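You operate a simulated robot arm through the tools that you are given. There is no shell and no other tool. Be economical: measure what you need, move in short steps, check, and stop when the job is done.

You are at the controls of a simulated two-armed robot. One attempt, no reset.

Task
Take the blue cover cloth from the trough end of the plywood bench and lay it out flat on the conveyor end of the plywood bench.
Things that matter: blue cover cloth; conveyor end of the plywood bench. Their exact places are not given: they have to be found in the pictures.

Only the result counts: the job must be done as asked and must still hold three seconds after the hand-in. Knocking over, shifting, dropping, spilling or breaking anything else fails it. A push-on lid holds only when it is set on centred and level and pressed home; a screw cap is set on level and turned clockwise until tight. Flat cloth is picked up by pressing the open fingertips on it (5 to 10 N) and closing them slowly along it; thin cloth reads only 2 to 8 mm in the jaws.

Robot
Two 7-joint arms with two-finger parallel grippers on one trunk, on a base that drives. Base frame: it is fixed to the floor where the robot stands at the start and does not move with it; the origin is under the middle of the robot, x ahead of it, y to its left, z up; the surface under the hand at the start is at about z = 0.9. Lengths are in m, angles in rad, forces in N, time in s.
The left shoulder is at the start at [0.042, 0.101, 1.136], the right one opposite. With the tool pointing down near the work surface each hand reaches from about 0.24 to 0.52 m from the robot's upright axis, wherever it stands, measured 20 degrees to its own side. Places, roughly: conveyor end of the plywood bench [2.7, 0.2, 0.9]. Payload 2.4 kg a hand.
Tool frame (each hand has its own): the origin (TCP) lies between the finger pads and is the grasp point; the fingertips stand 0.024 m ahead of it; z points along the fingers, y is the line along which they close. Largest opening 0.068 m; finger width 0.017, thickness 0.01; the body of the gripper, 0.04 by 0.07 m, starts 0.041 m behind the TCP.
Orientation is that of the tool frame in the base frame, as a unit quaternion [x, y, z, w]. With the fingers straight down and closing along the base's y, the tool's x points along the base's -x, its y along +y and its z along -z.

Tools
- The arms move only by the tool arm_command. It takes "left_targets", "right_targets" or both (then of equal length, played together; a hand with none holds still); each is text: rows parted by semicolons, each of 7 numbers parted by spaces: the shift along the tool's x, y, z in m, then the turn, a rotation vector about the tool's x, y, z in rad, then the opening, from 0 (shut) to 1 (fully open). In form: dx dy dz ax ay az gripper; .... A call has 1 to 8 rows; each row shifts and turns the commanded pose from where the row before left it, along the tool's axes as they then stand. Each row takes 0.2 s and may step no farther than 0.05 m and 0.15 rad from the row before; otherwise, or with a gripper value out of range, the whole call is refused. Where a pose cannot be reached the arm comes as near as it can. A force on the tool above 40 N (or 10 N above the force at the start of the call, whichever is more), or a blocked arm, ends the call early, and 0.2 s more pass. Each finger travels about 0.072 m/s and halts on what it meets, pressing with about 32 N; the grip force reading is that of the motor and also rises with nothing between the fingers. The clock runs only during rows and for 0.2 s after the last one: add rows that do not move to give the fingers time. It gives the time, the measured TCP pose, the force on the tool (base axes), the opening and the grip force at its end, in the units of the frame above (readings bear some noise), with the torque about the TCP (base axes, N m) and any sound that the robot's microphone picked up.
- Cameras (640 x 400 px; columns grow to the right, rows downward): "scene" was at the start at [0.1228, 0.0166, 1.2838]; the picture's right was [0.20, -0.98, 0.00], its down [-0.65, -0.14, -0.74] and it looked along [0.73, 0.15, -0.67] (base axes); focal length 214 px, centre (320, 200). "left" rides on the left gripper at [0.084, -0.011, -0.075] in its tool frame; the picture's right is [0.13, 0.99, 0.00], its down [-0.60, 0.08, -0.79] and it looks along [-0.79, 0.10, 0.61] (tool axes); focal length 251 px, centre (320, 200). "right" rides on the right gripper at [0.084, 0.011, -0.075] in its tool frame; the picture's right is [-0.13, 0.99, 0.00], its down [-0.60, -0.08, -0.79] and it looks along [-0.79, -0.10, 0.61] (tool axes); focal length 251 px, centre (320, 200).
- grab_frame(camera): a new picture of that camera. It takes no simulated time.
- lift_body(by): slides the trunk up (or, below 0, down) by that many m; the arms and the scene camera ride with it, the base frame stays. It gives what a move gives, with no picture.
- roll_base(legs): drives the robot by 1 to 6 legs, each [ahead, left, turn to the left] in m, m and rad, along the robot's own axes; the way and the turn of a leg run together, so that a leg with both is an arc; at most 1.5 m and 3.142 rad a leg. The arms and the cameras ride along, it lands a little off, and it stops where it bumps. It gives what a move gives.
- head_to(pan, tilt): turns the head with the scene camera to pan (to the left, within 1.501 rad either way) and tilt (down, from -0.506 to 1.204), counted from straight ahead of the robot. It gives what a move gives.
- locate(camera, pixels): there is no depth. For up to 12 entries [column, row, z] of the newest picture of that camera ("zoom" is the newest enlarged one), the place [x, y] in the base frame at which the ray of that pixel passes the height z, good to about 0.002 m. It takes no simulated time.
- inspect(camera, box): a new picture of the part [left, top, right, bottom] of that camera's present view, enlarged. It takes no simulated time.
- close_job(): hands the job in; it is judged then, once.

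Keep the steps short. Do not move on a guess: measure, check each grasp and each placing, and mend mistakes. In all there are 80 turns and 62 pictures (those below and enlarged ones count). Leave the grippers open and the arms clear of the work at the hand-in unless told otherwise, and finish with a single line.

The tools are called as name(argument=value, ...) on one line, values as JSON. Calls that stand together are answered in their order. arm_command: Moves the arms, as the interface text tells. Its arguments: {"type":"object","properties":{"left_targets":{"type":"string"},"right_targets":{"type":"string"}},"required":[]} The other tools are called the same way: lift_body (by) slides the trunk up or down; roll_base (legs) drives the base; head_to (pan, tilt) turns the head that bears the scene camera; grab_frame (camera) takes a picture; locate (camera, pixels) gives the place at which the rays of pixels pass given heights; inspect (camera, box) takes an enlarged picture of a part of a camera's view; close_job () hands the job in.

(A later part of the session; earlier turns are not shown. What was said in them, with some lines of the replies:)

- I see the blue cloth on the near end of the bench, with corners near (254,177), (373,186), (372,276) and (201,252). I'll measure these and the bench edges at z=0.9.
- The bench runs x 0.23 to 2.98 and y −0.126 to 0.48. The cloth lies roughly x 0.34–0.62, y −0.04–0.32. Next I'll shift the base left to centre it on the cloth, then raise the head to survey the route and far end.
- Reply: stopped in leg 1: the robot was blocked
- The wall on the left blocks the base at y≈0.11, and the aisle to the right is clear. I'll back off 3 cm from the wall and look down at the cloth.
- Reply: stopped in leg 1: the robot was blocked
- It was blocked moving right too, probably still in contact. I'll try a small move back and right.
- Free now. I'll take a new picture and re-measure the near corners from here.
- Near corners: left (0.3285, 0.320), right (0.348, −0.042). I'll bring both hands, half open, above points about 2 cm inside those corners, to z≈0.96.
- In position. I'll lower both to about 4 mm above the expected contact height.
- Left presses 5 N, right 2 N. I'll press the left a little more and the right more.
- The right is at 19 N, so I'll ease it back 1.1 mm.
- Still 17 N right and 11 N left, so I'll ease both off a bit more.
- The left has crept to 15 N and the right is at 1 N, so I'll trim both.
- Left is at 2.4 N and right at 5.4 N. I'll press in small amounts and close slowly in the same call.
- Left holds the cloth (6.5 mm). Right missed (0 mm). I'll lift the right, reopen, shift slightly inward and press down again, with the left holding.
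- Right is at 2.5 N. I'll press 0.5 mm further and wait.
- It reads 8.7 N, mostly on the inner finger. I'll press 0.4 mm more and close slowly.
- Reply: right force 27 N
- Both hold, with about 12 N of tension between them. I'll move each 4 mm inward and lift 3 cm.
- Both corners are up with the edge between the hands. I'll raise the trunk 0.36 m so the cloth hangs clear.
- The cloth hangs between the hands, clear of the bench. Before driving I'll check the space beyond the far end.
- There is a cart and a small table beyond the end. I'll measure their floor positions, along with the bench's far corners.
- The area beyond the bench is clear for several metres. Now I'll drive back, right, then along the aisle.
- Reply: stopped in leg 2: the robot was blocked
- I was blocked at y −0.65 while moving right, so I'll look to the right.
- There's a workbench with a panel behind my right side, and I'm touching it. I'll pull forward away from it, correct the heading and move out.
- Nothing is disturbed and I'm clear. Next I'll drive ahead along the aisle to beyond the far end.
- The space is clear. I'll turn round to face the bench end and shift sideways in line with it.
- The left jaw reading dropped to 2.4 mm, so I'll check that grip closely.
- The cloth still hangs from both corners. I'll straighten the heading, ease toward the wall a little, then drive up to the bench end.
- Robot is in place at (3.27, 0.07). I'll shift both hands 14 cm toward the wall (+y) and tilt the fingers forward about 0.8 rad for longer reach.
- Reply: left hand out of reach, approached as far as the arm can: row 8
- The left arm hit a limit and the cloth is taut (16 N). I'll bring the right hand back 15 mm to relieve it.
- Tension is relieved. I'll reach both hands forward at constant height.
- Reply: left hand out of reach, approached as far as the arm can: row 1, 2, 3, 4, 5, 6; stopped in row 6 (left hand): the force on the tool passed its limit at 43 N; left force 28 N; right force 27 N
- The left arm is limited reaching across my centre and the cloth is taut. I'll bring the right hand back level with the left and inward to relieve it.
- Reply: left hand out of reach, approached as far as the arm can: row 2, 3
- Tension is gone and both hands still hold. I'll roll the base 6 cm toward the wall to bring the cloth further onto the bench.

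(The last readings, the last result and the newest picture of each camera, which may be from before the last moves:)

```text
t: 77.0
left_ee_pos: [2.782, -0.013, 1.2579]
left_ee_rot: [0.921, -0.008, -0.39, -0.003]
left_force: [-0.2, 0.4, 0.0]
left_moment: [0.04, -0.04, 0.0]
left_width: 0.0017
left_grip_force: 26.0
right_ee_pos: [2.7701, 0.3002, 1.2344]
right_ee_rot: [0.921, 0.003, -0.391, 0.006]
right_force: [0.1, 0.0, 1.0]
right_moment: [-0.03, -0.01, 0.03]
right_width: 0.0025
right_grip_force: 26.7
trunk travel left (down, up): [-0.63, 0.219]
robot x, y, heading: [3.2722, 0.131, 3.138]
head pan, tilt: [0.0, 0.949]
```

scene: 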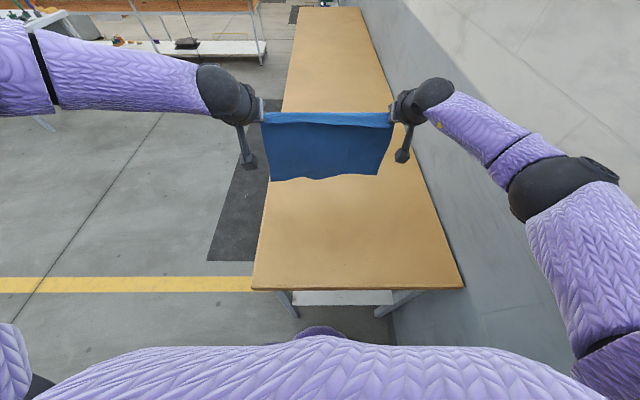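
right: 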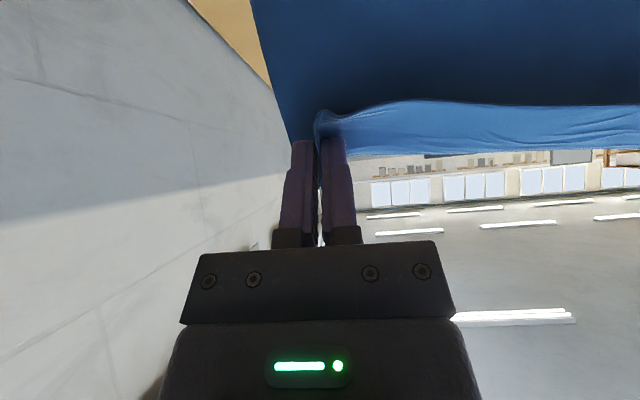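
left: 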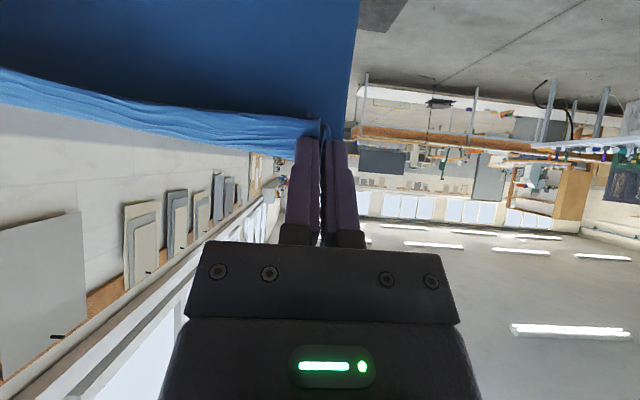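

Good, not blocked. I'll move 3 cm closer to the bench and lower the trunk 5 cm.

roll_base(legs=[[0.03, 0, 0]])

lift_body(by=-0.05)

arm_command(left_targets="-0.0139 0 0.0143 0 0 0 0; -0.0139 0 0.0143 0 0 0 0", right_targets="-0.0139 0 0.0143 0 0 0 0; -0.0139 0 0.0143 0 0 0 0")

grab_frame(camera="scene")

```text
t: 77.8
left_ee_pos: [2.7503, -0.0143, 1.2571]
left_ee_rot: [0.921, -0.006, -0.389, -0.002]
left_force: [-0.4, 0.9, -0.2]
left_moment: [0.04, -0.01, 0.02]
left_width: 0.0015
left_grip_force: 25.7
right_ee_pos: [2.74, 0.2994, 1.2347]
right_ee_rot: [0.921, 0.003, -0.39, 0.006]
right_force: [-0.4, -0.4, -0.4]
right_moment: [0.01, 0.01, -0.04]
right_width: 0.0025
right_grip_force: 26.6
trunk travel left (down, up): [-0.63, 0.219]
robot x, y, heading: [3.2411, 0.1333, 3.135]
head pan, tilt: [0.0, 0.949]
```

```text
t: 78.8
left_ee_pos: [2.7531, -0.0142, 1.2073]
left_ee_rot: [0.921, -0.007, -0.39, -0.004]
left_force: [-0.3, 0.2, -1.0]
left_moment: [0.03, -0.01, -0.01]
left_width: 0.0013
left_grip_force: 25.8
right_ee_pos: [2.7429, 0.2989, 1.1838]
right_ee_rot: [0.92, 0.004, -0.391, 0.006]
right_force: [0.2, -0.3, 0.5]
right_moment: [-0.02, -0.01, 0.01]
right_width: 0.0023
right_grip_force: 26.0
trunk travel left (down, up): [-0.58, 0.269]
robot x, y, heading: [3.2419, 0.1325, 3.138]
head pan, tilt: [0.0, 0.949]
```

```text
t: 79.3
left_ee_pos: [2.7308, -0.0273, 1.2201]
left_ee_rot: [0.921, -0.008, -0.39, -0.005]
left_force: [-1.0, 11.8, -2.1]
left_moment: [0.11, -0.02, -0.26]
left_width: 0.0013
left_grip_force: 25.8
left hand out of reach, approached as far as the arm can: row 1, 2
right_ee_pos: [2.7022, 0.2959, 1.1844]
right_ee_rot: [0.921, 0.004, -0.391, 0.006]
right_force: [1.1, -11.1, 0.7]
right_moment: [-0.26, 0.03, 0.2]
right_width: 0.0024
right_grip_force: 27.2
trunk travel left (down, up): [-0.58, 0.269]
robot x, y, heading: [3.2405, 0.1276, 3.14]
head pan, tilt: [0.0, 0.949]
```

```text
35 pictures are left
```

scene: 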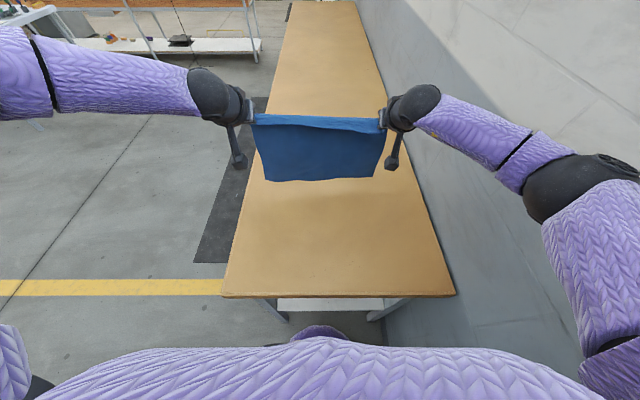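

The left drifts up when asked to go forward, so a lower shoulder should give more reach. I'll relieve tension and raise both hands, then lower the trunk.

arm_command(left_targets="-0.008 -0.002 -0.008 0 0 0 0; -0.0215 -0.002 -0.0209 0 0 0 0; -0.0215 0 -0.0209 0 0 0 0; 0 0 0 0 0 0 0", right_targets="0.0023 0.008 -0.031 0 0 0 0; -0.0315 0.002 -0.0309 0 0 0 0; -0.0215 0 -0.0209 0 0 0 0; 0 0 0 0 0 0 0")

lift_body(by=-0.1)

```text
t: 80.3
left_ee_pos: [2.7307, -0.0257, 1.2903]
left_ee_rot: [0.921, -0.007, -0.39, -0.004]
left_force: [-0.3, 1.6, -0.4]
left_moment: [0.05, -0.02, -0.06]
left_width: 0.0013
left_grip_force: 25.6
right_ee_pos: [2.7257, 0.2908, 1.2799]
right_ee_rot: [0.921, 0.003, -0.39, 0.005]
right_force: [-0.6, -2.5, -0.5]
right_moment: [-0.02, -0.01, 0.0]
right_width: 0.0023
right_grip_force: 26.1
trunk travel left (down, up): [-0.58, 0.269]
robot x, y, heading: [3.2425, 0.1328, 3.135]
head pan, tilt: [0.0, 0.949]
```

```text
t: 81.7
left_ee_pos: [2.7313, -0.0236, 1.1909]
left_ee_rot: [0.921, -0.006, -0.39, -0.003]
left_force: [0.4, 0.1, -1.2]
left_moment: [0.0, 0.0, 0.0]
left_width: 0.0018
left_grip_force: 25.7
right_ee_pos: [2.7264, 0.2891, 1.1802]
right_ee_rot: [0.921, 0.004, -0.391, 0.006]
right_force: [-0.2, -0.7, 0.1]
right_moment: [-0.01, 0.0, 0.02]
right_width: 0.0023
right_grip_force: 26.0
trunk travel left (down, up): [-0.48, 0.369]
robot x, y, heading: [3.2427, 0.1337, 3.14]
head pan, tilt: [0.0, 0.949]
```

That worked. Now I'll raise 6 cm while reaching 5 cm further.

arm_command(left_targets="-0.0259 0 -0.0019 0 0 0 0; -0.0259 0 -0.0019 0 0 0 0; -0.0259 0 -0.0019 0 0 0 0; 0 0 0 0 0 0 0", right_targets="-0.0259 0 -0.0019 0 0 0 0; -0.0259 0 -0.0019 0 0 0 0; -0.0259 0 -0.0019 0 0 0 0; 0 0 0 0 0 0 0")

```text
t: 82.7
left_ee_pos: [2.697, -0.0311, 1.249]
left_ee_rot: [0.921, -0.008, -0.39, -0.004]
left_force: [-0.6, 4.3, -0.6]
left_moment: [0.03, -0.01, -0.12]
left_width: 0.0014
left_grip_force: 25.7
left hand out of reach, approached as far as the arm can: row 3
right_ee_pos: [2.6772, 0.2893, 1.239]
right_ee_rot: [0.921, 0.004, -0.39, 0.006]
right_force: [0.3, -4.1, 0.6]
right_moment: [-0.07, 0.03, 0.1]
right_width: 0.0025
right_grip_force: 26.8
trunk travel left (down, up): [-0.48, 0.369]
robot x, y, heading: [3.2439, 0.135, 3.135]
head pan, tilt: [0.0, 0.949]
```

I've reached 2.69. I'll repeat: up 7 cm, then trunk down.

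arm_command(left_targets="-0.0179 0 -0.0174 0 0 0 0; -0.0179 0 -0.0174 0 0 0 0; -0.0179 0 -0.0174 0 0 0 0; 0 0 0 0 0 0 0", right_targets="-0.0140 0.006 -0.0214 0 0 0 0; -0.0179 0 -0.0174 0 0 0 0; -0.0179 0 -0.0174 0 0 0 0; 0 0 0 0 0 0 0")

lift_body(by=-0.1)

arm_command(left_targets="-0.0139 0 0.0143 0 0 0 0; -0.0139 0 0.0143 0 0 0 0; 0 0 0 0 0 0 0", right_targets="-0.0089 0 0.0092 0 0 0 0; -0.0089 0 0.0092 0 0 0 0; 0 0 0 0 0 0 0")

grab_frame(camera="scene")

```text
t: 83.7
left_ee_pos: [2.709, -0.037, 1.3084]
left_ee_rot: [0.92, -0.007, -0.392, -0.003]
left_force: [-0.3, 5.1, 0.1]
left_moment: [0.05, 0.0, -0.09]
left_width: 0.0012
left_grip_force: 26.0
left hand out of reach, approached as far as the arm can: row 1, 2, 3
right_ee_pos: [2.6823, 0.2833, 1.3124]
right_ee_rot: [0.92, 0.004, -0.391, 0.005]
right_force: [0.5, -4.1, 0.5]
right_moment: [-0.06, -0.01, 0.08]
right_width: 0.0024
right_grip_force: 26.5
trunk travel left (down, up): [-0.48, 0.369]
robot x, y, heading: [3.2406, 0.1338, 3.134]
head pan, tilt: [0.0, 0.949]
```

```text
t: 85.0
left_ee_pos: [2.7083, -0.0377, 1.2088]
left_ee_rot: [0.921, -0.007, -0.39, -0.004]
left_force: [-0.5, 6.3, -0.8]
left_moment: [0.1, -0.01, -0.11]
left_width: 0.0015
left_grip_force: 25.7
right_ee_pos: [2.6821, 0.2842, 1.2138]
right_ee_rot: [0.921, 0.003, -0.39, 0.005]
right_force: [0.8, -6.3, -0.3]
right_moment: [-0.13, 0.02, 0.11]
right_width: 0.0026
right_grip_force: 26.3
trunk travel left (down, up): [-0.38, 0.469]
robot x, y, heading: [3.2425, 0.1341, 3.137]
head pan, tilt: [0.0, 0.949]
```

```text
t: 85.8
left_ee_pos: [2.7004, -0.0407, 1.2068]
left_ee_rot: [0.921, -0.008, -0.39, -0.004]
left_force: [-2.0, 9.4, 0.7]
left_moment: [0.08, 0.01, -0.21]
left_width: 0.0013
left_grip_force: 26.0
left hand out of reach, approached as far as the arm can: row 1, 2
right_ee_pos: [2.6578, 0.2824, 1.2129]
right_ee_rot: [0.921, 0.003, -0.39, 0.005]
right_force: [1.5, -8.9, 0.5]
right_moment: [-0.18, -0.02, 0.16]
right_width: 0.0027
right_grip_force: 26.0
trunk travel left (down, up): [-0.38, 0.469]
robot x, y, heading: [3.2393, 0.1309, 3.139]
head pan, tilt: [0.0, 0.949]
```

```text
34 pictures are left
```

scene: 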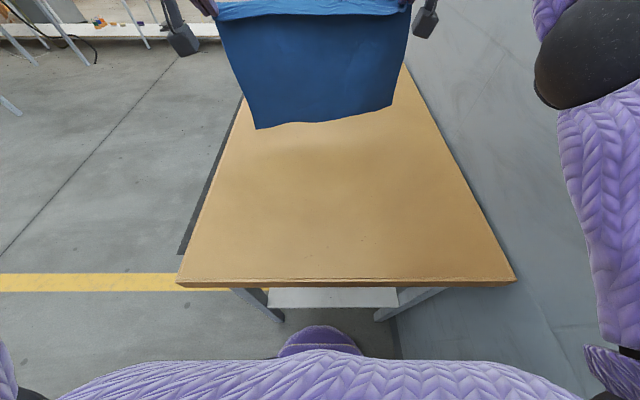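

Left is at its limit at x≈2.70. I'll tilt both hands another 0.4 rad to gain reach, and bring the right inward to relieve tension.

arm_command(left_targets="0 0.002 0 0 -0.13 0 0; 0 0 0 0 -0.13 0 0; 0 0 0 0 -0.13 0 0; 0 0 0 0 0 0 0", right_targets="0.0035 0.008 -0.0036 0 -0.13 0 0; 0 0.004 0 0 -0.13 0 0; 0 0 0 0 -0.13 0 0; 0 0 0 0 0 0 0")

```text
t: 86.8
left_ee_pos: [2.7001, -0.0433, 1.2073]
left_ee_rot: [0.827, -0.006, -0.562, -0.004]
left_force: [-0.2, 1.0, 0.1]
left_moment: [-0.01, 0.02, -0.01]
left_width: 0.0013
left_grip_force: 25.3
right_ee_pos: [2.662, 0.2722, 1.2141]
right_ee_rot: [0.827, 0.002, -0.562, 0.005]
right_force: [-0.1, -0.5, 1.0]
right_moment: [-0.02, 0.01, 0.01]
right_width: 0.0023
right_grip_force: 26.6
trunk travel left (down, up): [-0.38, 0.469]
robot x, y, heading: [3.2455, 0.1318, 3.132]
head pan, tilt: [0.0, 0.949]
```

Now I'll reach forward: left 6 cm, right 2.5 cm, to even them up.

arm_command(left_targets="-0.0075 0 0.0186 0 0 0 0; -0.0075 0 0.0186 0 0 0 0; -0.0075 0 0.0186 0 0 0 0; 0 0 0 0 0 0 0", right_targets="-0.003 0 0.0078 0 0 0 0; -0.003 0 0.0078 0 0 0 0; -0.003 0 0.0078 0 0 0 0; 0 0 0 0 0 0 0")

```text
t: 87.8
left_ee_pos: [2.6454, -0.0431, 1.2061]
left_ee_rot: [0.828, -0.006, -0.561, -0.005]
left_force: [0.0, 0.3, -0.2]
left_moment: [0.0, -0.02, -0.01]
left_width: 0.0013
left_grip_force: 25.9
left hand out of reach, approached as far as the arm can: row 3
right_ee_pos: [2.6356, 0.272, 1.2122]
right_ee_rot: [0.828, 0.002, -0.561, 0.006]
right_force: [-0.4, -0.3, -0.2]
right_moment: [-0.03, -0.01, 0.01]
right_width: 0.0022
right_grip_force: 26.4
trunk travel left (down, up): [-0.38, 0.469]
robot x, y, heading: [3.2432, 0.1332, 3.137]
head pan, tilt: [0.0, 0.949]
```

Both hands are near x≈2.64. I'll lower the trunk until the free edge just meets the bench.

lift_body(by=-0.05)

head_to(pan=0, tilt=0.6)

grab_frame(camera="scene")

```text
t: 88.7
left_ee_pos: [2.6458, -0.0432, 1.1569]
left_ee_rot: [0.828, -0.006, -0.561, -0.005]
left_force: [0.6, 0.2, -0.2]
left_moment: [0.03, -0.03, -0.02]
left_width: 0.0015
left_grip_force: 25.7
right_ee_pos: [2.6368, 0.2713, 1.163]
right_ee_rot: [0.828, 0.002, -0.561, 0.006]
right_force: [-0.2, -1.4, -0.1]
right_moment: [0.01, -0.02, 0.02]
right_width: 0.0024
right_grip_force: 26.4
trunk travel left (down, up): [-0.33, 0.519]
robot x, y, heading: [3.2436, 0.1366, 3.139]
head pan, tilt: [0.0, 0.949]
```

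```text
t: 89.6
left_ee_pos: [2.6462, -0.044, 1.1573]
left_ee_rot: [0.828, -0.006, -0.561, -0.005]
left_force: [0.4, 0.8, 0.0]
left_moment: [0.0, 0.01, -0.05]
left_width: 0.0015
left_grip_force: 25.6
right_ee_pos: [2.6363, 0.2719, 1.163]
right_ee_rot: [0.827, 0.003, -0.562, 0.006]
right_force: [1.0, -0.2, -0.7]
right_moment: [-0.01, -0.01, 0.03]
right_width: 0.0019
right_grip_force: 26.5
trunk travel left (down, up): [-0.33, 0.519]
robot x, y, heading: [3.2443, 0.1296, 3.139]
head pan, tilt: [0.0, 0.6]
```

```text
33 pictures are left
```

scene: 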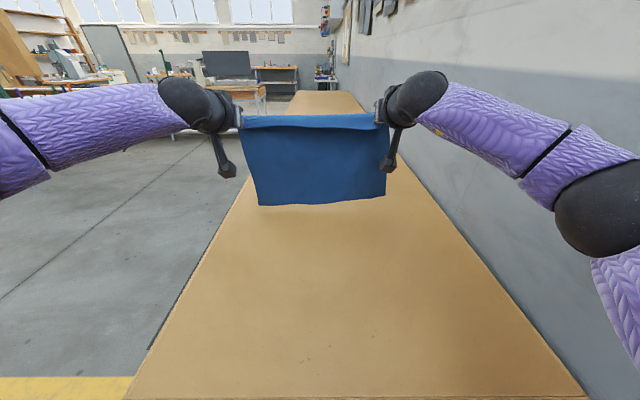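

locate(camera="scene", pixels=[[260, 206, 0.9], [385, 196, 0.9], [260, 206, 0.92], [385, 196, 0.92], [260, 206, 0.94], [385, 196, 0.94], [320, 204, 0.92]])

```text
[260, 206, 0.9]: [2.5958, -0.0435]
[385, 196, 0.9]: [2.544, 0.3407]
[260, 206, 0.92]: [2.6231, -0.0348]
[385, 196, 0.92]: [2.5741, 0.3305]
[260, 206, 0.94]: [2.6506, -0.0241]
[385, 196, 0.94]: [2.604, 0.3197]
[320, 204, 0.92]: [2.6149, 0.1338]
```

The free edge is about 3–4 cm above the bench. I'll lower the trunk 4 cm, then start pulling back.

lift_body(by=-0.04)

arm_command(left_targets="0.0056 0 -0.0139 0 0 0 0; 0.0056 0 -0.0139 0 0 0 0; 0.0065 0 -0.0135 0 0 0 0; 0.0074 0 -0.0132 0 0 0 0; 0.0074 0 -0.0132 0 0 0 0; 0 0 0 0 0 0 0", right_targets="0.0056 0 -0.0139 0 0 0 0; 0.0056 0 -0.0139 0 0 0 0; 0.0065 0 -0.0135 0 0 0 0; 0.0074 0 -0.0132 0 0 0 0; 0.0074 0 -0.0132 0 0 0 0; 0 0 0 0 0 0 0")

grab_frame(camera="scene")

```text
t: 90.4
left_ee_pos: [2.6452, -0.0446, 1.1174]
left_ee_rot: [0.828, -0.005, -0.561, -0.004]
left_force: [0.2, 1.6, 0.2]
left_moment: [0.03, -0.01, 0.0]
left_width: 0.0016
left_grip_force: 26.0
right_ee_pos: [2.6375, 0.2707, 1.124]
right_ee_rot: [0.827, 0.002, -0.562, 0.005]
right_force: [1.0, -0.8, -1.2]
right_moment: [-0.02, -0.03, 0.01]
right_width: 0.0024
right_grip_force: 26.8
trunk travel left (down, up): [-0.29, 0.559]
robot x, y, heading: [3.2442, 0.1316, 3.14]
head pan, tilt: [0.0, 0.6]
```

```text
t: 91.8
left_ee_pos: [2.7212, -0.045, 1.1103]
left_ee_rot: [0.828, -0.006, -0.561, -0.005]
left_force: [-0.1, 1.0, 0.5]
left_moment: [0.03, -0.03, -0.02]
left_width: 0.0013
left_grip_force: 25.5
right_ee_pos: [2.7122, 0.2717, 1.1175]
right_ee_rot: [0.828, 0.002, -0.561, 0.006]
right_force: [0.0, -0.9, 0.8]
right_moment: [-0.02, 0.02, 0.0]
right_width: 0.0023
right_grip_force: 26.2
trunk travel left (down, up): [-0.29, 0.559]
robot x, y, heading: [3.2417, 0.1346, 3.137]
head pan, tilt: [0.0, 0.6]
```

```text
32 pictures are left
```

scene: 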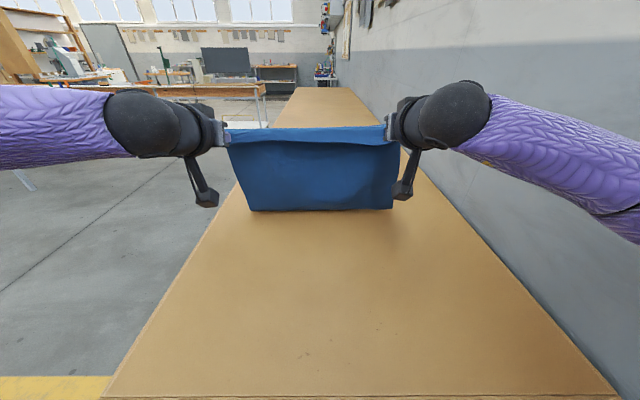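

locate(camera="scene", pixels=[[250, 210, 0.9], [393, 209, 0.9], [320, 210, 0.9], [250, 210, 0.93], [393, 209, 0.93]])

inspect(camera="scene", box=[200, 100, 440, 250])

```text
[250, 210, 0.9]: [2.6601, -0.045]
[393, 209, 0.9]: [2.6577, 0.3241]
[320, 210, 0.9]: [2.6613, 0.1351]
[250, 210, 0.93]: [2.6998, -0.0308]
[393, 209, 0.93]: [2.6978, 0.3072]
```

```text
2.67 times, centred on (320, 175) of scene
```

zoom: 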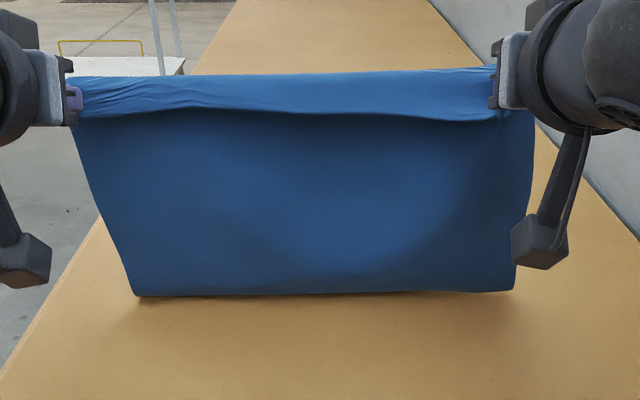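

The free edge is on the bench around x≈2.65 and the cloth leans toward me. I'll keep pulling back and down while turning the fingers back toward vertical.

arm_command(left_targets="0.0104 0 -0.0093 0 0.11 0 0; 0.0114 0 -0.0081 0 0.11 0 0; 0.0123 0 -0.0068 0 0.11 0 0; 0.0129 0 -0.0054 0 0.11 0 0; 0.0134 0 -0.0039 0 0.11 0 0; 0.0137 0 -0.0025 0 0.11 0 0; 0.0140 0 -0.0009 0 0.11 0 0; 0.0139 0 0.0006 0 0.11 0 0", right_targets="0.0104 0 -0.0093 0 0.11 0 0; 0.0114 0 -0.0081 0 0.11 0 0; 0.0123 0 -0.0068 0 0.11 0 0; 0.0129 0 -0.0054 0 0.11 0 0; 0.0134 0 -0.0039 0 0.11 0 0; 0.0137 0 -0.0025 0 0.11 0 0; 0.0140 0 -0.0009 0 0.11 0 0; 0.0139 0 0.0006 0 0.11 0 0")

head_to(pan=0, tilt=0.85)

grab_frame(camera="scene")

```text
t: 93.6
left_ee_pos: [2.8206, -0.0456, 1.0616]
left_ee_rot: [0.988, -0.007, -0.154, -0.002]
left_force: [-0.5, 1.5, 0.3]
left_moment: [0.09, 0.0, -0.05]
left_width: 0.0014
left_grip_force: 25.9
right_ee_pos: [2.8107, 0.2729, 1.0669]
right_ee_rot: [0.988, 0.004, -0.155, 0.004]
right_force: [-0.1, -2.0, -0.8]
right_moment: [-0.08, 0.0, 0.0]
right_width: 0.0024
right_grip_force: 26.7
trunk travel left (down, up): [-0.29, 0.559]
robot x, y, heading: [3.2427, 0.1322, 3.139]
head pan, tilt: [0.0, 0.6]
```

```text
t: 94.4
left_ee_pos: [2.8196, -0.0453, 1.0619]
left_ee_rot: [0.988, -0.009, -0.155, -0.002]
left_force: [0.0, 2.6, 0.4]
left_moment: [0.04, 0.04, -0.02]
left_width: 0.0013
left_grip_force: 25.9
right_ee_pos: [2.8112, 0.2729, 1.0673]
right_ee_rot: [0.988, 0.004, -0.157, 0.005]
right_force: [-0.2, -2.6, 0.3]
right_moment: [-0.06, -0.01, 0.01]
right_width: 0.0024
right_grip_force: 26.3
trunk travel left (down, up): [-0.29, 0.559]
robot x, y, heading: [3.2377, 0.1333, 3.14]
head pan, tilt: [0.0, 0.85]
```

```text
30 pictures are left
```

scene: 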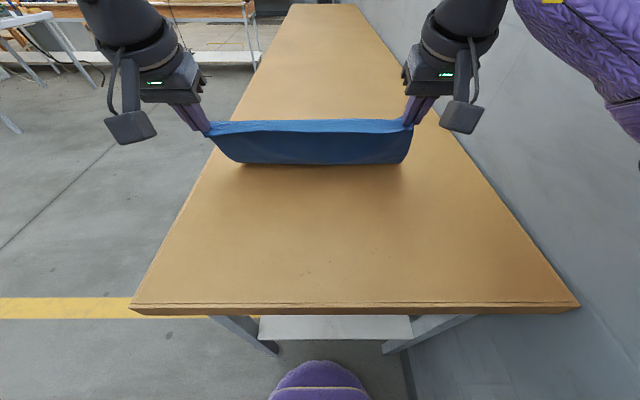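

locate(camera="scene", pixels=[[242, 163, 0.9], [400, 163, 0.9], [320, 164, 0.9]])

grab_frame(camera="left")

```text
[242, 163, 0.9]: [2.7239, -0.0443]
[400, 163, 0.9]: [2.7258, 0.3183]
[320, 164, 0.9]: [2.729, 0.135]
```

```text
29 pictures are left
```

left: 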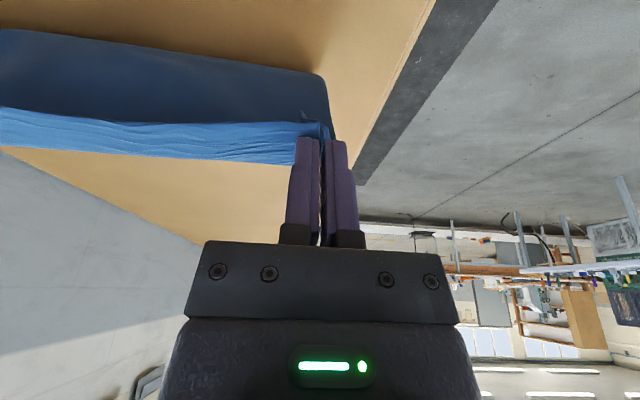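

Touch-down is at x≈2.73 with about 7 cm already flat beyond. I'll continue down and back with the fingers coming vertical.

arm_command(left_targets="0.0229 0 0.0168 0 0.1 0 0; 0.0211 0 0.0190 0 0.1 0 0; 0.0191 0 0.0211 0 0.11 0 0; 0.0125 0 0.02 0 0 0 0; 0.0125 0 0.02 0 0 0 0; 0 0 0 0 0 0 0", right_targets="0.0229 0 0.0168 0 0.1 0 0; 0.0211 0 0.0190 0 0.1 0 0; 0.0191 0 0.0211 0 0.11 0 0; 0.0125 0 0.0225 0 0 0 0; 0.0125 0 0.0225 0 0 0 0; 0 0 0 0 0 0 0")

grab_frame(camera="scene")

```text
t: 95.8
left_ee_pos: [2.8959, -0.0462, 0.9524]
left_ee_rot: [1.0, -0.008, 0.0, -0.001]
left_force: [0.0, 3.7, -0.6]
left_moment: [0.11, 0.0, -0.06]
left_width: 0.0012
left_grip_force: 25.7
right_ee_pos: [2.8869, 0.2731, 0.953]
right_ee_rot: [1.0, 0.005, -0.001, 0.003]
right_force: [0.2, -3.5, 0.3]
right_moment: [-0.08, 0.01, -0.04]
right_width: 0.0025
right_grip_force: 26.5
trunk travel left (down, up): [-0.29, 0.559]
robot x, y, heading: [3.2396, 0.1342, 3.141]
head pan, tilt: [0.0, 0.85]
```

```text
28 pictures are left
```

scene: 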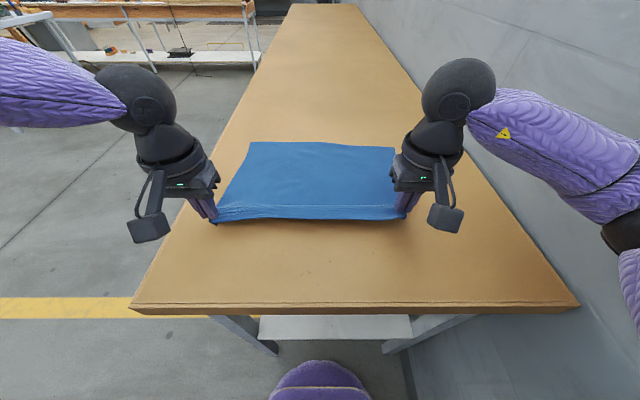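

It's laying out flat. I'll lower the last 2.4 cm while pulling back 1.2 cm.

arm_command(left_targets="0.006 0.002 0.01 0 0 0 0; 0.006 0 0.01 0 0 0 0; 0 0 0.004 0 0 0 0; 0 0 0 0 0 0 0", right_targets="0.006 0 0.01 0 0 0 0; 0.006 0 0.01 0 0 0 0; 0 0 0.004 0 0 0 0; 0 0 0 0 0 0 0")

inspect(camera="scene", box=[180, 110, 470, 292])

```text
t: 96.8
left_ee_pos: [2.9084, -0.0537, 0.9281]
left_ee_rot: [1.0, -0.008, -0.001, -0.003]
left_force: [0.6, 6.9, 3.1]
left_moment: [0.19, -0.05, -0.04]
left_width: 0.0016
left_grip_force: 25.5
right_ee_pos: [2.8979, 0.2691, 0.9302]
right_ee_rot: [1.0, 0.005, -0.002, 0.001]
right_force: [0.3, -6.4, 0.0]
right_moment: [-0.12, 0.01, -0.01]
right_width: 0.0026
right_grip_force: 26.5
trunk travel left (down, up): [-0.29, 0.559]
robot x, y, heading: [3.2429, 0.1343, 3.142]
head pan, tilt: [0.0, 0.85]
```

```text
2.20 times, centred on (325, 201) of scene
```

zoom: 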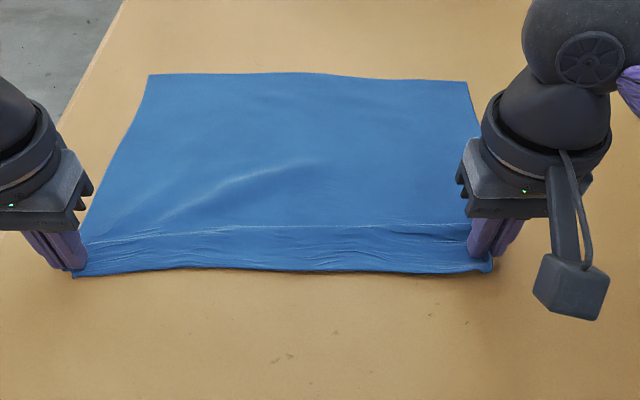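

Nearly flat, with a mild wrinkle toward the left hand. I'll draw both back a few millimetres more, then open while raising slightly.

arm_command(left_targets="0.005 0 0.001 0 0 0 0; 0.004 0 0 0 0 0 0; 0 0 0 0 0 0 0", right_targets="0.003 0 0.002 0 0 0 0; 0.002 0 0 0 0 0 0; 0 0 0 0 0 0 0")

inspect(camera="scene", box=[180, 110, 470, 292])

```text
t: 97.6
left_ee_pos: [2.9165, -0.0552, 0.9287]
left_ee_rot: [1.0, -0.008, -0.001, -0.004]
left_force: [-1.8, 6.9, 4.1]
left_moment: [0.17, -0.01, -0.06]
left_width: 0.0014
left_grip_force: 26.2
right_ee_pos: [2.9035, 0.266, 0.929]
right_ee_rot: [1.0, 0.006, -0.002, 0.001]
right_force: [0.1, -6.4, 0.9]
right_moment: [-0.18, 0.01, -0.01]
right_width: 0.0025
right_grip_force: 26.4
trunk travel left (down, up): [-0.29, 0.559]
robot x, y, heading: [3.2404, 0.1316, 3.142]
head pan, tilt: [0.0, 0.85]
```

```text
2.20 times, centred on (325, 201) of scene
```

zoom: 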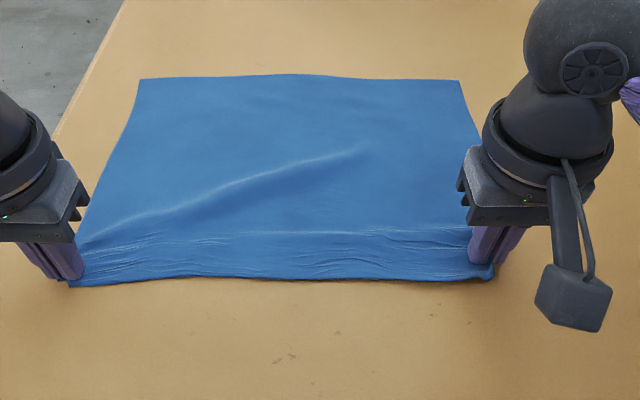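

The whole cloth follows, so that's enough. I'll open both gently and lift straight up.

arm_command(left_targets="0 0 0 0 0 0 0.06; 0 0 0 0 0 0 0.12; 0 0 0 0 0 0 0.2; 0 0 -0.004 0 0 0 0.2; 0 0 -0.02 0 0 0 0.25; 0 0 -0.04 0 0 0 0.4; 0 0 -0.04 0 0 0 0.8; 0 0 0 0 0 0 1", right_targets="0 0 0 0 0 0 0.06; 0 0 0 0 0 0 0.12; 0 0 0 0 0 0 0.2; 0 0 -0.004 0 0 0 0.2; 0 0 -0.02 0 0 0 0.25; 0 0 -0.04 0 0 0 0.4; 0 0 -0.04 0 0 0 0.8; 0 0 0 0 0 0 1")

grab_frame(camera="scene")

inspect(camera="scene", box=[180, 110, 470, 292])

```text
t: 99.4
left_ee_pos: [2.9155, -0.0494, 1.0332]
left_ee_rot: [1.0, -0.009, 0.0, 0.0]
left_force: [0.2, 0.1, -0.4]
left_moment: [0.0, -0.02, -0.05]
left_width: 0.0679
left_grip_force: 0.1
right_ee_pos: [2.9038, 0.2749, 1.031]
right_ee_rot: [1.0, 0.005, -0.001, 0.004]
right_force: [-0.2, 0.5, 0.6]
right_moment: [-0.02, 0.0, 0.01]
right_width: 0.0679
right_grip_force: 0.0
trunk travel left (down, up): [-0.29, 0.559]
robot x, y, heading: [3.2411, 0.1306, 3.14]
head pan, tilt: [0.0, 0.85]
```

```text
25 pictures are left
```

scene: 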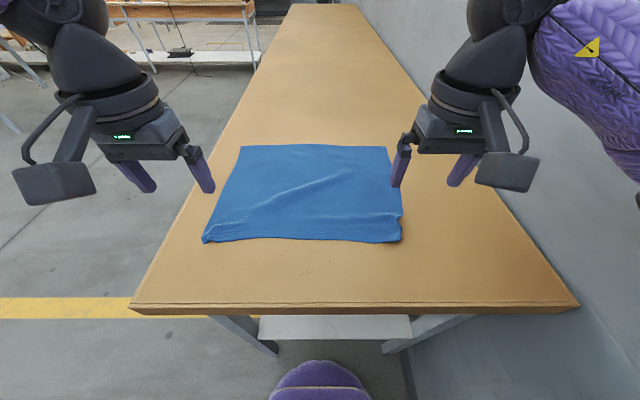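

```text
2.20 times, centred on (325, 201) of scene
```

zoom: 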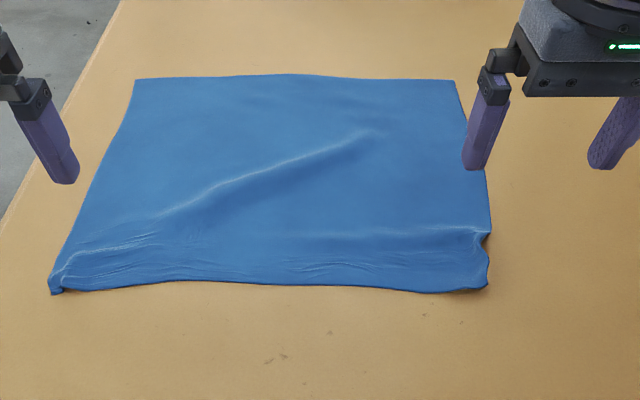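

It's released and spread out. I'll measure its corners and look at how flat it is.

locate(camera="zoom", pixels=[[135, 80, 0.9], [454, 81, 0.9], [488, 288, 0.9], [51, 293, 0.9], [490, 235, 0.9], [371, 132, 0.9], [175, 215, 0.9], [300, 285, 0.9]])

grab_frame(camera="left")

grab_frame(camera="right")

```text
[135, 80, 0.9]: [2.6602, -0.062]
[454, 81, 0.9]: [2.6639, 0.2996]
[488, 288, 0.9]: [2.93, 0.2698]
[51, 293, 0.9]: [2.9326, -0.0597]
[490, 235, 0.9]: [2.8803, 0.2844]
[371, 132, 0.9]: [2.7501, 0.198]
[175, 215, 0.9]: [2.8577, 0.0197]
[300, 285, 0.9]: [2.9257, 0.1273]
```

```text
23 pictures are left
```

left: 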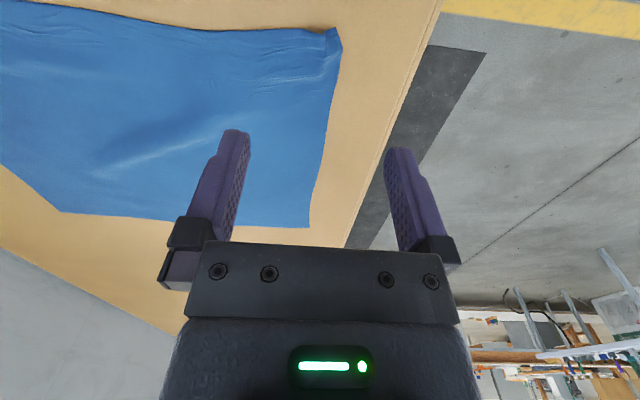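

```text
22 pictures are left
```

right: 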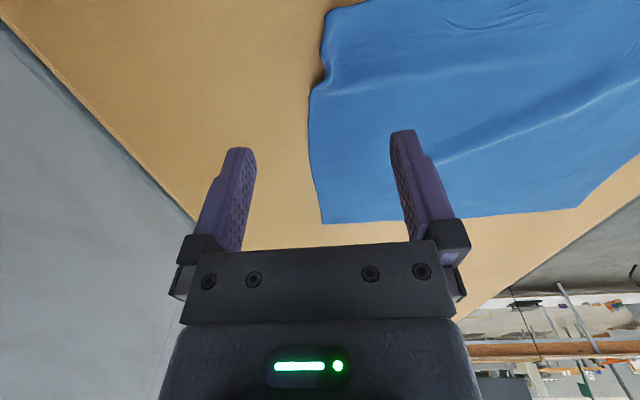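

The cloth lies x 2.66–2.93, y −0.06–0.30, well on the bench. The right near corner is drawn in about 3 cm. I'll smooth it with closed fingertips, dragging outward, and first move above the corner.

arm_command(right_targets="0 0.015 0.03 0 0 0 0.3; 0 0.012 0.03 0 0 0 0; 0 0 0.03 0 0 0 0; 0 0 0.011 0 0 0 0; 0 0 0.004 0 0 0 0; 0 0 0 0 0 0 0")

```text
t: 100.8
left_ee_pos: [2.9143, -0.049, 1.0315]
left_ee_rot: [1.0, -0.008, -0.002, -0.001]
left_force: [-0.6, 0.5, 0.4]
left_moment: [0.01, -0.03, 0.02]
left_width: 0.0682
left_grip_force: 0.1
right_ee_pos: [2.9031, 0.2469, 0.9263]
right_ee_rot: [1.0, 0.006, -0.002, 0.004]
right_force: [-0.5, 0.1, -0.3]
right_moment: [0.04, 0.01, 0.0]
right_width: 0.0
right_grip_force: 23.7
trunk travel left (down, up): [-0.29, 0.559]
robot x, y, heading: [3.2449, 0.1321, 3.141]
head pan, tilt: [0.0, 0.85]
```

Not yet in contact. I'll press a little further.

arm_command(right_targets="0 0 0.0015 0 0 0 0; 0 0 0.0008 0 0 0 0; 0 0 0 0 0 0 0")

```text
t: 101.6
left_ee_pos: [2.9149, -0.0484, 1.0326]
left_ee_rot: [1.0, -0.007, -0.001, -0.001]
left_force: [0.0, -0.1, -0.3]
left_moment: [-0.02, -0.02, 0.03]
left_width: 0.0679
left_grip_force: 0.0
right_ee_pos: [2.9031, 0.245, 0.9251]
right_ee_rot: [1.0, 0.004, -0.003, 0.003]
right_force: [-3.7, 2.9, 17.5]
right_moment: [0.12, 0.04, -0.01]
right_width: 0.0
right_grip_force: 23.7
trunk travel left (down, up): [-0.29, 0.559]
robot x, y, heading: [3.2432, 0.1304, 3.14]
head pan, tilt: [0.0, 0.85]
```

It reads 17 N. I'll ease off slightly and drag outward 3 cm (+y) with a bit toward me, then lift.

arm_command(right_targets="0 0 -0.0008 0 0 0 0; 0.001 -0.006 0 0 0 0 0; 0.001 -0.006 0 0 0 0 0; 0.001 -0.006 0 0 0 0 0; 0.001 -0.006 0 0 0 0 0; 0.001 -0.006 0 0 0 0 0; 0 0 -0.01 0 0 0 0; 0 0 -0.045 0 0 0 0")

inspect(camera="scene", box=[180, 110, 470, 292])

```text
t: 103.4
left_ee_pos: [2.9151, -0.0536, 1.0314]
left_ee_rot: [1.0, -0.01, -0.001, -0.002]
left_force: [0.5, -0.6, -1.2]
left_moment: [-0.03, -0.02, 0.02]
left_width: 0.068
left_grip_force: 0.0
right_ee_pos: [2.9099, 0.2735, 0.9796]
right_ee_rot: [1.0, 0.003, -0.001, 0.001]
right_force: [-0.5, 0.2, 0.5]
right_moment: [-0.01, -0.02, 0.0]
right_width: 0.0001
right_grip_force: 24.1
trunk travel left (down, up): [-0.29, 0.559]
robot x, y, heading: [3.2416, 0.1301, 3.134]
head pan, tilt: [0.0, 0.85]
```

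```text
2.20 times, centred on (325, 201) of scene
```

zoom: 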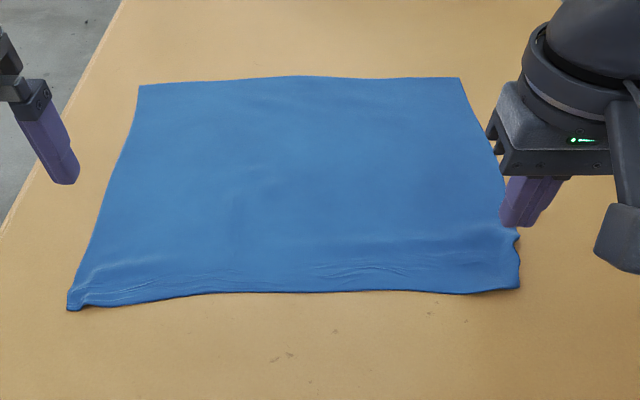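

The main wrinkle is gone. I'll do the same at the left near corner with a short outward drag.

arm_command(left_targets="0.005 -0.008 0.03 0 0 0 0.3; 0.002 -0.008 0.03 0 0 0 0; 0 0 0.03 0 0 0 0; 0 0 0.011 0 0 0 0; 0 0 0.004 0 0 0 0; 0 0 0.0015 0 0 0 0; 0 0 0 0 0 0 0", right_targets="0 0 -0.03 0 0 0 0; 0 0 -0.03 0 0 0 0.5; 0 0 0 0 0 0 1; 0 0 0 0 0 0 1; 0 0 0 0 0 0 1; 0 0 0 0 0 0 1; 0 0 0 0 0 0 1")

```text
t: 105.0
left_ee_pos: [2.9228, -0.0329, 0.925]
left_ee_rot: [1.0, -0.008, -0.002, -0.001]
left_force: [0.9, 3.3, 11.7]
left_moment: [0.02, 0.0, -0.01]
left_width: 0.0002
left_grip_force: 23.6
right_ee_pos: [2.9089, 0.2778, 1.0397]
right_ee_rot: [1.0, 0.005, -0.002, 0.003]
right_force: [0.7, 0.6, 0.9]
right_moment: [-0.02, 0.01, 0.0]
right_width: 0.0678
right_grip_force: 0.1
trunk travel left (down, up): [-0.29, 0.559]
robot x, y, heading: [3.2418, 0.1353, 3.138]
head pan, tilt: [0.0, 0.85]
```

Contact is 12 N. I'll drag outward 2 cm, then lift and open.

arm_command(left_targets="0 0.005 -0.0002 0 0 0 0; 0.001 0.005 0 0 0 0 0; 0.001 0.005 0 0 0 0 0; 0.001 0.005 0 0 0 0 0; 0 0 -0.01 0 0 0 0; 0 0 -0.04 0 0 0 0; 0 0 -0.05 0 0 0 0.5; 0 0 0 0 0 0 1")

inspect(camera="scene", box=[180, 110, 470, 292])

```text
t: 106.8
left_ee_pos: [2.9258, -0.0547, 1.0263]
left_ee_rot: [1.0, -0.007, -0.001, -0.001]
left_force: [0.6, -0.5, 0.2]
left_moment: [0.02, 0.01, -0.04]
left_width: 0.0678
left_grip_force: 0.2
right_ee_pos: [2.9087, 0.2783, 1.0397]
right_ee_rot: [1.0, 0.005, -0.001, 0.002]
right_force: [0.2, 0.6, 0.1]
right_moment: [-0.03, 0.0, 0.01]
right_width: 0.0682
right_grip_force: 0.0
trunk travel left (down, up): [-0.29, 0.559]
robot x, y, heading: [3.2415, 0.1324, 3.136]
head pan, tilt: [0.0, 0.85]
```

```text
2.20 times, centred on (325, 201) of scene
```

zoom: 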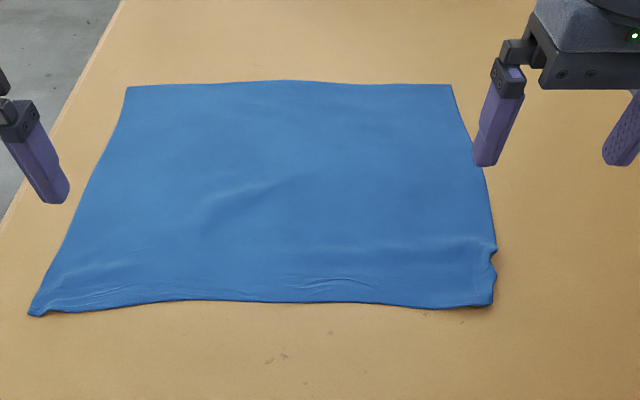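

The cloth is flat and fully on the bench. I'll raise the trunk and back away so the arms are clear, then verify.

lift_body(by=0.1)

roll_base(legs=[[-0.3, -0.0, 0]])

grab_frame(camera="scene")

```text
t: 108.1
left_ee_pos: [2.9256, -0.053, 1.1251]
left_ee_rot: [1.0, -0.008, -0.002, -0.002]
left_force: [-0.1, 0.0, -0.5]
left_moment: [0.01, 0.0, -0.04]
left_width: 0.0681
left_grip_force: 0.0
right_ee_pos: [2.9079, 0.2769, 1.1411]
right_ee_rot: [1.0, 0.005, -0.001, 0.003]
right_force: [0.3, 0.0, 0.4]
right_moment: [0.03, -0.03, 0.04]
right_width: 0.068
right_grip_force: 0.1
trunk travel left (down, up): [-0.39, 0.459]
robot x, y, heading: [3.2407, 0.1347, 3.139]
head pan, tilt: [0.0, 0.85]
```

```text
t: 110.1
left_ee_pos: [3.2264, -0.0554, 1.1252]
left_ee_rot: [1.0, -0.007, -0.001, -0.001]
left_force: [-0.4, -0.1, 0.5]
left_moment: [0.02, 0.04, -0.01]
left_width: 0.0683
left_grip_force: 0.0
right_ee_pos: [3.2092, 0.2753, 1.1412]
right_ee_rot: [1.0, 0.005, -0.002, 0.004]
right_force: [-0.2, -0.1, -0.4]
right_moment: [0.0, 0.03, 0.04]
right_width: 0.0682
right_grip_force: 0.0
trunk travel left (down, up): [-0.39, 0.459]
robot x, y, heading: [3.5401, 0.1273, 3.143]
head pan, tilt: [0.0, 0.85]
```

```text
19 pictures are left
```

scene: 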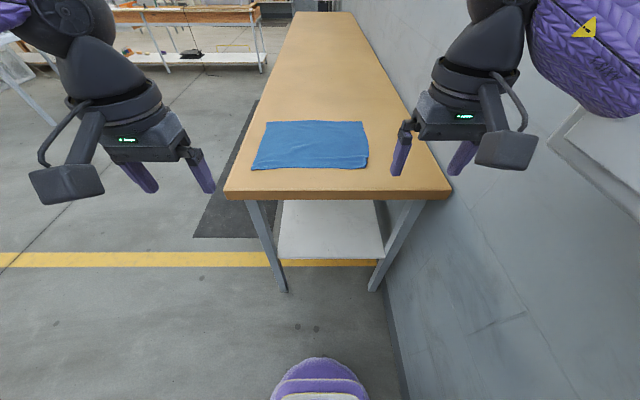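

The cloth lies flat on the conveyor end, the arms are clear and the grippers are open. Handing in.

close_job()

```text
The job is handed in.
```

The blue cover cloth lies spread out on the conveyor end of the plywood bench, with slight creases left at its near edge; the grippers are open, the arms are clear, and the job is handed in.
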